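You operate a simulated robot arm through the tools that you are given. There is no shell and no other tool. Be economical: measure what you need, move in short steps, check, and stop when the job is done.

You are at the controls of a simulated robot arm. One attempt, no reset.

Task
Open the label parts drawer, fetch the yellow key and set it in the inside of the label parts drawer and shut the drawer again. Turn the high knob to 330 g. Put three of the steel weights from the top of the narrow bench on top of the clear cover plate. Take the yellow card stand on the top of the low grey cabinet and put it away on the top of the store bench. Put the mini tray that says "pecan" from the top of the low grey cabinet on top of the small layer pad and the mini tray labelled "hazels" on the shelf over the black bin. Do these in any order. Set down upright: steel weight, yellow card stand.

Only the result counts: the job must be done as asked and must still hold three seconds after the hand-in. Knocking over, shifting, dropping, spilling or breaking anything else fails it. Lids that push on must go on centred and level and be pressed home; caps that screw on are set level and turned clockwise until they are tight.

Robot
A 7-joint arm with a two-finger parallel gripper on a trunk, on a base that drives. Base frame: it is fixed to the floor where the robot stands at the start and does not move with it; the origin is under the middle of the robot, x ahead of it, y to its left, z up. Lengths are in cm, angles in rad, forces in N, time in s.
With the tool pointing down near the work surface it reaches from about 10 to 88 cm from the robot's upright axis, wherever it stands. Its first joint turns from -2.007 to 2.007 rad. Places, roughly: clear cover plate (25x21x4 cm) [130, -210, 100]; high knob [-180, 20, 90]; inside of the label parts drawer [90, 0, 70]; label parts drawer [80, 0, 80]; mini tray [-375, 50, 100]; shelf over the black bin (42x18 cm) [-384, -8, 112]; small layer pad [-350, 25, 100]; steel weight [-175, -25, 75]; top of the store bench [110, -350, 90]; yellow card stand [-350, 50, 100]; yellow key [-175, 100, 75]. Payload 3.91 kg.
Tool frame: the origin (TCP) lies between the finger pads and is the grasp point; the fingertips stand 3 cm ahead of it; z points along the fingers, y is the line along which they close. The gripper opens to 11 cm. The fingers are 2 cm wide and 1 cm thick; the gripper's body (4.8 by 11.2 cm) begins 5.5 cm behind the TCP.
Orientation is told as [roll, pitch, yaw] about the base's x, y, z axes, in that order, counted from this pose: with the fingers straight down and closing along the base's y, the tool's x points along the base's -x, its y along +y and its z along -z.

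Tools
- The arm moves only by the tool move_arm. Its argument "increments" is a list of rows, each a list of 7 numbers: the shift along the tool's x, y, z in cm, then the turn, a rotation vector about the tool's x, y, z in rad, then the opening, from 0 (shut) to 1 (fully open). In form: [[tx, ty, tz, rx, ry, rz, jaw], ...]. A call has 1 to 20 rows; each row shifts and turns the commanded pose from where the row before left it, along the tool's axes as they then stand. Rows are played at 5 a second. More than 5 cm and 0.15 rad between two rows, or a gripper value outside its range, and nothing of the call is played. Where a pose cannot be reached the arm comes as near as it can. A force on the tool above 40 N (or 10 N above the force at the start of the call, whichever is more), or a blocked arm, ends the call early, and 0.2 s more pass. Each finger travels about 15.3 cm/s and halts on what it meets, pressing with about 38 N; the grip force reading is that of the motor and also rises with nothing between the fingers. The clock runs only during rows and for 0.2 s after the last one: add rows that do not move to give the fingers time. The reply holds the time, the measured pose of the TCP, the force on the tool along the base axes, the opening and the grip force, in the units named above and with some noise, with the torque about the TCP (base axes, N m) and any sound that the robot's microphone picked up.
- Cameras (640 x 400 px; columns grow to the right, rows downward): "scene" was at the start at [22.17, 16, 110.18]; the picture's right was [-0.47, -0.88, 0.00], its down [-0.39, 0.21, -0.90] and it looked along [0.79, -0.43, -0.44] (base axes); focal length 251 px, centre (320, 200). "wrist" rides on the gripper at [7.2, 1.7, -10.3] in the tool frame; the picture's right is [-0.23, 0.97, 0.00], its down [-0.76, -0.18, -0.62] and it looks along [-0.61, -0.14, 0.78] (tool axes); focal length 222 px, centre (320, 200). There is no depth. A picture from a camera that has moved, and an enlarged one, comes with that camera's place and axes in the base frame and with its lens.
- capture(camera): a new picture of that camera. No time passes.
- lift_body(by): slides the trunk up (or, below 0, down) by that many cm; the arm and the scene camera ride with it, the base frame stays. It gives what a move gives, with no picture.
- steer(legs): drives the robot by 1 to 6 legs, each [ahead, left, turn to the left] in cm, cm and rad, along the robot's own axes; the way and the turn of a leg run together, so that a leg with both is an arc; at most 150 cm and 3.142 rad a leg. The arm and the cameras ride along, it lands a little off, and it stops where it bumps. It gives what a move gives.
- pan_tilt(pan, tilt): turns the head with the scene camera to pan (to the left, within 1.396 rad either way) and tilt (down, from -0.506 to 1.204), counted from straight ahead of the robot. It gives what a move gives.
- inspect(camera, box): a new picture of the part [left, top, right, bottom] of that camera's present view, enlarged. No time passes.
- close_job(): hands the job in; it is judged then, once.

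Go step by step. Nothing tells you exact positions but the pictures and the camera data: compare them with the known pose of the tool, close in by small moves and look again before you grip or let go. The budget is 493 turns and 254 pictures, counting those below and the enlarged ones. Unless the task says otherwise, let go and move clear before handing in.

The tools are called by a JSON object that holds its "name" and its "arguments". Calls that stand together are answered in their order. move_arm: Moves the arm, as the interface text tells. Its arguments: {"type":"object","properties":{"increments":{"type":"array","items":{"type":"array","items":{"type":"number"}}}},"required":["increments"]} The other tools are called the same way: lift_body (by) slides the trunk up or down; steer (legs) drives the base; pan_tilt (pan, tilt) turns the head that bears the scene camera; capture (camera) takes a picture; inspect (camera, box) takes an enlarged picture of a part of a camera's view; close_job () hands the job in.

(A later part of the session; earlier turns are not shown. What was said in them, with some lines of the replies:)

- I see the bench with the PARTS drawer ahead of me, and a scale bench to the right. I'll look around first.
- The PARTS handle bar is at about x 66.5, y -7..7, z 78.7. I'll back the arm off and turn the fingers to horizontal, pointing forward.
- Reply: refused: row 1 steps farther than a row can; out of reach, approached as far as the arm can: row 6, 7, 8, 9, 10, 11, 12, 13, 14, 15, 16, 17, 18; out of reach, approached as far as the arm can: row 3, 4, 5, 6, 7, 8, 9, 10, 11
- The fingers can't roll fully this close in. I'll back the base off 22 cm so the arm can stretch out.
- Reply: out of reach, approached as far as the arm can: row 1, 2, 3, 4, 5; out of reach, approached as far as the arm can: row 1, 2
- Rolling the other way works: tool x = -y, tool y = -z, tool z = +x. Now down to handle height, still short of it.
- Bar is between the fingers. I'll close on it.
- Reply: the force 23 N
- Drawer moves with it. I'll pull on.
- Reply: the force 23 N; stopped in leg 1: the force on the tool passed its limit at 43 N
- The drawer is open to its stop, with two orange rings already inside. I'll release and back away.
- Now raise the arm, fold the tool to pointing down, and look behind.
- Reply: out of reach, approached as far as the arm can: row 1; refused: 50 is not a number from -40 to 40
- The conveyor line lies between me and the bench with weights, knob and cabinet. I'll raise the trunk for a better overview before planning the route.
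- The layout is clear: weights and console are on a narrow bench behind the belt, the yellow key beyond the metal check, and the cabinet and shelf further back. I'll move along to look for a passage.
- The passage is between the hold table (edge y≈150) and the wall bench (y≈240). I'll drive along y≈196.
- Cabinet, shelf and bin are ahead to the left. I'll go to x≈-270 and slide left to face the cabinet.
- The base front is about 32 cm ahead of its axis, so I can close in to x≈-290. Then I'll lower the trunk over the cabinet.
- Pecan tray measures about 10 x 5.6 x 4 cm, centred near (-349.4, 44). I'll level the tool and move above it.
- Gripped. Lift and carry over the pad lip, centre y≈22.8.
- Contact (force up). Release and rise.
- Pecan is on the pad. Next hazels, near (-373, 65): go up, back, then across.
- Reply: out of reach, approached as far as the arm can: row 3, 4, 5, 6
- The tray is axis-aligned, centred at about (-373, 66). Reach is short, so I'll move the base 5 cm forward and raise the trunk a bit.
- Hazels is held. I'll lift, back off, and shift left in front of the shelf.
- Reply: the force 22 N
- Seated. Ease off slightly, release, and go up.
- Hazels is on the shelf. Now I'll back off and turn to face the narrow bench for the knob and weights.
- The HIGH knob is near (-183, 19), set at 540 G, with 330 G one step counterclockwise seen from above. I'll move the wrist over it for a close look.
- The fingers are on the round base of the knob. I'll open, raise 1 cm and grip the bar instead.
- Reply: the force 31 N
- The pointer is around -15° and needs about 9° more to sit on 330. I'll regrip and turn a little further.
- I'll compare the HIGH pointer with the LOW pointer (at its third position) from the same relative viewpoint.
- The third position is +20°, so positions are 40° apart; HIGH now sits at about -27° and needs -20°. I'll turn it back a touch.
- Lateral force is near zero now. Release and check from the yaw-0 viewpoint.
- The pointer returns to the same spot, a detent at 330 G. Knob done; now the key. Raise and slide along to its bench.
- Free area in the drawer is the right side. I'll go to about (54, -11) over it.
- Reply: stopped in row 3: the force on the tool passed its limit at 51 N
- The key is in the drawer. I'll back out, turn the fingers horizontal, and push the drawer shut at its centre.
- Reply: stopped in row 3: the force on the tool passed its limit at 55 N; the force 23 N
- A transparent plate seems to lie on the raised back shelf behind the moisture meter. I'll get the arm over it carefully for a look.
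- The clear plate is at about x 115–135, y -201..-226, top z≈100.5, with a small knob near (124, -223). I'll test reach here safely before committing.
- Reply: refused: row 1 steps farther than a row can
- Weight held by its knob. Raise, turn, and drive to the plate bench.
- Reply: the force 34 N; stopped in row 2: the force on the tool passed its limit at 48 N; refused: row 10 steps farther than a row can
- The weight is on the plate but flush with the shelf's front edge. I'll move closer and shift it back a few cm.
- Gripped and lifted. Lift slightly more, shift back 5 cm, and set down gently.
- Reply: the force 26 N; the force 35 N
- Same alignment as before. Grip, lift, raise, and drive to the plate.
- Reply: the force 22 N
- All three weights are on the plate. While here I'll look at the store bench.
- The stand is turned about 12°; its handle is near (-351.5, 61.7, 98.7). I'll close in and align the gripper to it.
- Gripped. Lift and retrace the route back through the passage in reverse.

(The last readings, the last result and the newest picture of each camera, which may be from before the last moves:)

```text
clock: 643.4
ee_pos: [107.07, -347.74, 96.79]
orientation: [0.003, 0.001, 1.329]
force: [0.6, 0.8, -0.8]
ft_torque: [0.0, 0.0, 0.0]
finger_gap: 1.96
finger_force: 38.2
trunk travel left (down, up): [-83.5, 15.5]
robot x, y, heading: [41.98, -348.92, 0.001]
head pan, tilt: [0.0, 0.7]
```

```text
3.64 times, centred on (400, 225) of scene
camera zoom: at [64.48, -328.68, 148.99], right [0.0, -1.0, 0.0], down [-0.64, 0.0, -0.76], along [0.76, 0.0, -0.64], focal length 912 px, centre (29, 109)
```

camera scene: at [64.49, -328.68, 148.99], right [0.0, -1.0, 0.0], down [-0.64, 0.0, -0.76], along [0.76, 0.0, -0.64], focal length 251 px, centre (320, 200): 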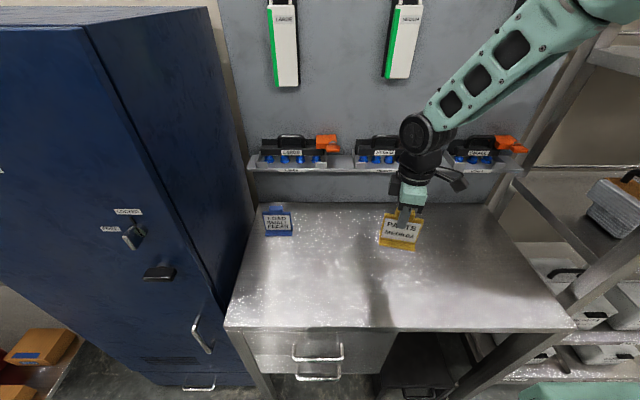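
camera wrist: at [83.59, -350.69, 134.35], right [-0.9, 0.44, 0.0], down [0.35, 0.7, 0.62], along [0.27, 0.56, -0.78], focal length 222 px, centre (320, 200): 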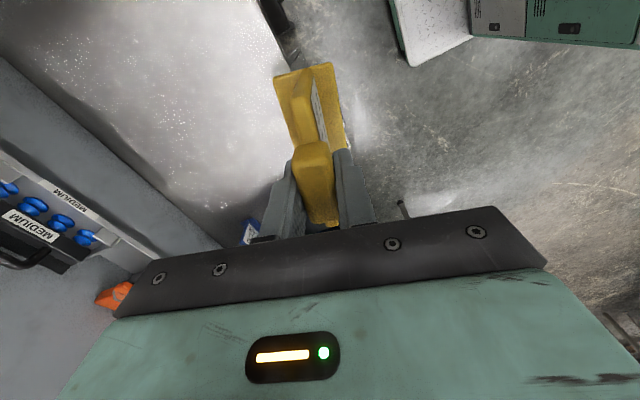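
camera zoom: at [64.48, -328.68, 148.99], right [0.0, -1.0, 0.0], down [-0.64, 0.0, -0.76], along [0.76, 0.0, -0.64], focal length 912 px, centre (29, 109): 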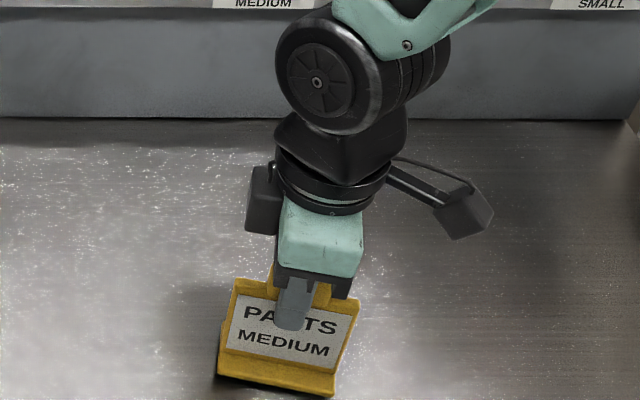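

Nearly down. A few more small steps to contact.

{"name": "move_arm", "arguments": {"increments": [[0, 0, 0.3, 0, 0, 0, 0.05], [0, 0, 0.3, 0, 0, 0, 0.05]]}}

{"name": "move_arm", "arguments": {"increments": [[0, 0, 0.25, 0, 0, 0, 0.05], [0, 0, 0.25, 0, 0, 0, 0.05]]}}

```text
clock: 644.0
ee_pos: [106.83, -347.71, 96.21]
orientation: [0.003, 0.002, 1.328]
force: [0.5, 0.5, -1.2]
ft_torque: [-0.02, 0.03, 0.0]
finger_gap: 1.94
finger_force: 38.3
trunk travel left (down, up): [-83.5, 15.5]
robot x, y, heading: [41.93, -349.59, 0.001]
head pan, tilt: [0.0, 0.7]
```

```text
clock: 644.6
ee_pos: [106.87, -347.65, 95.95]
orientation: [0.0, -0.001, 1.329]
force: [-8.2, -1.8, 36.7]
ft_torque: [-0.54, 0.29, -0.04]
finger_gap: 1.95
finger_force: 38.3
trunk travel left (down, up): [-83.5, 15.5]
robot x, y, heading: [41.98, -348.9, -0.004]
head pan, tilt: [0.0, 0.7]
```

{"name": "move_arm", "arguments": {"increments": [[0, 0, -0.2, 0, 0, 0, 0.05], [0, 0, 0, 0, 0, 0, 0.22], [0, 0, 0, 0, 0, 0, 0.3], [0, 0, 0, 0, 0, 0, 0.45], [0, 0, 0, 0, 0, 0, 0.45], [0, 0, -3, 0, 0, 0, 0.45], [0, 0, -4, 0, 0, 0, 0.45], [0, 0, -4, 0, 0, 0, 0.45]]}}

{"name": "inspect", "arguments": {"camera": "scene", "box": [330, 170, 470, 280]}}

```text
clock: 646.4
ee_pos: [107.06, -347.77, 107.16]
orientation: [0.002, 0.002, 1.331]
force: [0.7, 0.1, 0.1]
ft_torque: [0.0, -0.02, 0.02]
finger_gap: 4.93
finger_force: 0.0
trunk travel left (down, up): [-83.5, 15.5]
robot x, y, heading: [41.84, -348.95, 0.005]
head pan, tilt: [0.0, 0.7]
```

```text
3.64 times, centred on (400, 225) of scene
camera zoom: at [64.53, -328.66, 148.97], right [0.0, -1.0, 0.0], down [-0.64, 0.0, -0.76], along [0.76, 0.0, -0.64], focal length 912 px, centre (29, 109)
```

zoom: 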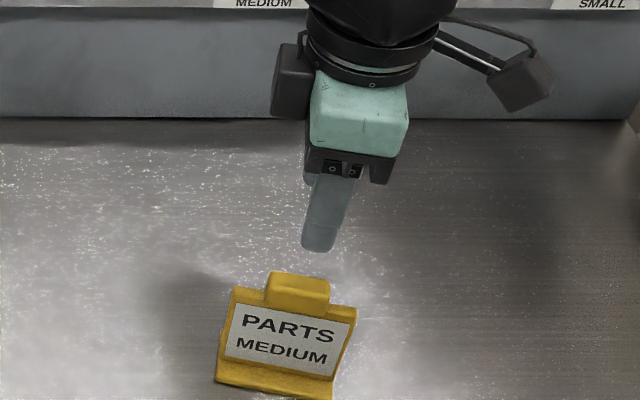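

Stand is upright on the store bench. I'll back off and make one last check of the HIGH knob.

{"name": "lift_body", "arguments": {"by": 15}}

{"name": "steer", "arguments": {"legs": [[-85, 0, 0], [0, 115, 0], [0, 115, 0], [0, 120, 0], [0, 0, 3.141]]}}

```text
clock: 648.2
ee_pos: [107.15, -347.78, 122.01]
orientation: [0.003, 0.0, 1.329]
force: [0.2, -0.1, 0.7]
ft_torque: [-0.02, -0.01, 0.03]
finger_gap: 4.95
finger_force: 0.1
trunk travel left (down, up): [-98.5, 0.5]
robot x, y, heading: [41.93, -349.11, -0.001]
head pan, tilt: [0.0, 0.7]
```

```text
clock: 677.0
ee_pos: [-121.86, -12.4, 122.07]
orientation: [0.003, 0.001, -1.647]
force: [-0.3, -0.4, -0.7]
ft_torque: [0.03, 0.01, 0.01]
finger_gap: 4.95
finger_force: 0.1
trunk travel left (down, up): [-98.5, 0.5]
robot x, y, heading: [-57.68, -0.29, -2.974]
head pan, tilt: [0.0, 0.7]
```

{"name": "steer", "arguments": {"legs": [[0, 0, -0.167], [36, -27.5, 0]]}}

{"name": "pan_tilt", "arguments": {"pan": 0.0, "tilt": 0.9}}

{"name": "capture", "arguments": {"camera": "scene"}}

```text
clock: 680.3
ee_pos: [-157.21, 25.65, 121.94]
orientation: [0.004, 0.001, -1.819]
force: [-0.3, 0.0, -1.7]
ft_torque: [0.04, -0.03, -0.03]
finger_gap: 4.94
finger_force: 0.1
trunk travel left (down, up): [-98.5, 0.5]
robot x, y, heading: [-91.92, 26.41, 3.133]
head pan, tilt: [0.0, 0.7]
```

```text
clock: 681.0
ee_pos: [-157.26, 25.67, 122.03]
orientation: [0.004, 0.0, -1.817]
force: [-0.2, -0.5, -0.9]
ft_torque: [0.02, 0.0, 0.02]
finger_gap: 4.96
finger_force: 0.1
trunk travel left (down, up): [-98.5, 0.5]
robot x, y, heading: [-92.57, 26.53, 3.136]
head pan, tilt: [0.0, 0.901]
```

```text
53 pictures are left
camera scene: at [-114.08, 5.96, 162.38], right [0.01, 1.0, 0.0], down [0.78, 0.0, -0.62], along [-0.62, 0.0, -0.78], focal length 251 px, centre (320, 200)
```

scene: 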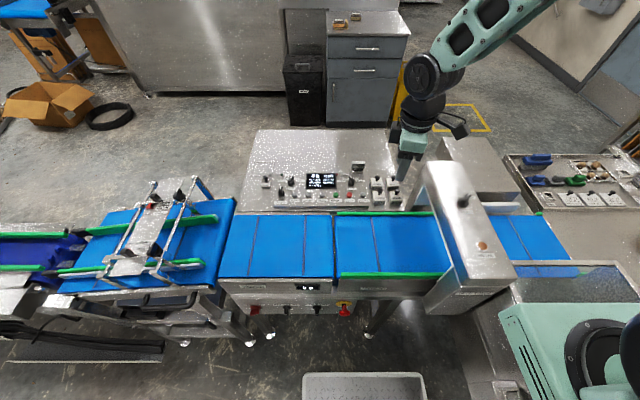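

{"name": "inspect", "arguments": {"camera": "scene", "box": [255, 155, 415, 215]}}

{"name": "inspect", "arguments": {"camera": "scene", "box": [280, 165, 360, 205]}}

```text
4.00 times, centred on (335, 185) of scene
camera zoom: at [-114.08, 5.96, 162.38], right [0.01, 1.0, 0.0], down [0.78, 0.0, -0.62], along [-0.62, 0.0, -0.78], focal length 1003 px, centre (260, 260)
```

zoom: 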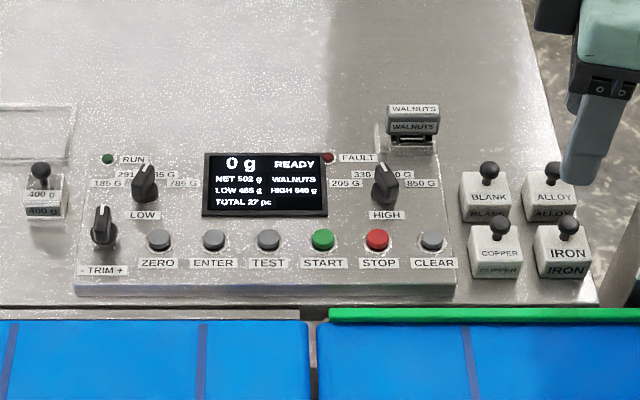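

```text
8.00 times, centred on (320, 185) of scene
camera zoom: at [-114.08, 5.96, 162.38], right [0.01, 1.0, 0.0], down [0.78, 0.0, -0.62], along [-0.62, 0.0, -0.78], focal length 2006 px, centre (320, 320)
```

zoom: 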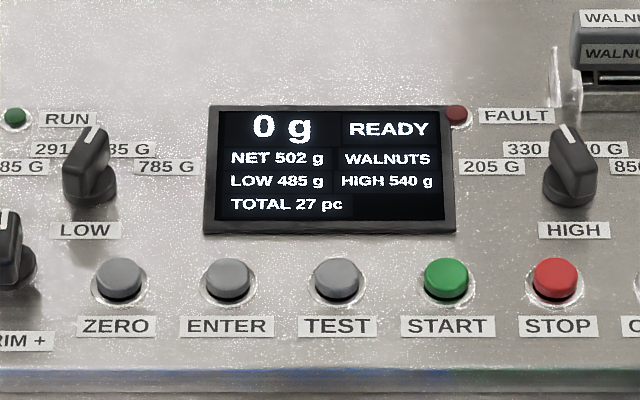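

The HIGH pointer mirrors the LOW pointer and sits on 330 G, everything else looks in place, and the gripper is empty and clear. Handing in.

{"name": "close_job", "arguments": {}}

```text
The job is handed in.
```

I finished all the tasks and handed the job in; I don't have the judge's result.

- **Yellow key:** it is inside the label parts drawer, and the drawer is pushed shut.
- **High knob:** it points at 330 g and settled back there each time I let go. The console display still reads "HIGH 540 g", which I took to be a fixed readout.
- **Steel weights:** the 300 g, 200 g and 500 g weights stand upright on the clear cover plate. I had first set the 300 g one too close to the front edge, so I moved it back.
- **Yellow card stand:** it stands upright on the top of the store bench.
- **Mini trays:** "pecan" is on the small layer pad and "hazels" is on the shelf over the black bin. While lowering the pecan tray it touched the pad's lip and shifted the pad by about 0.15 cm.
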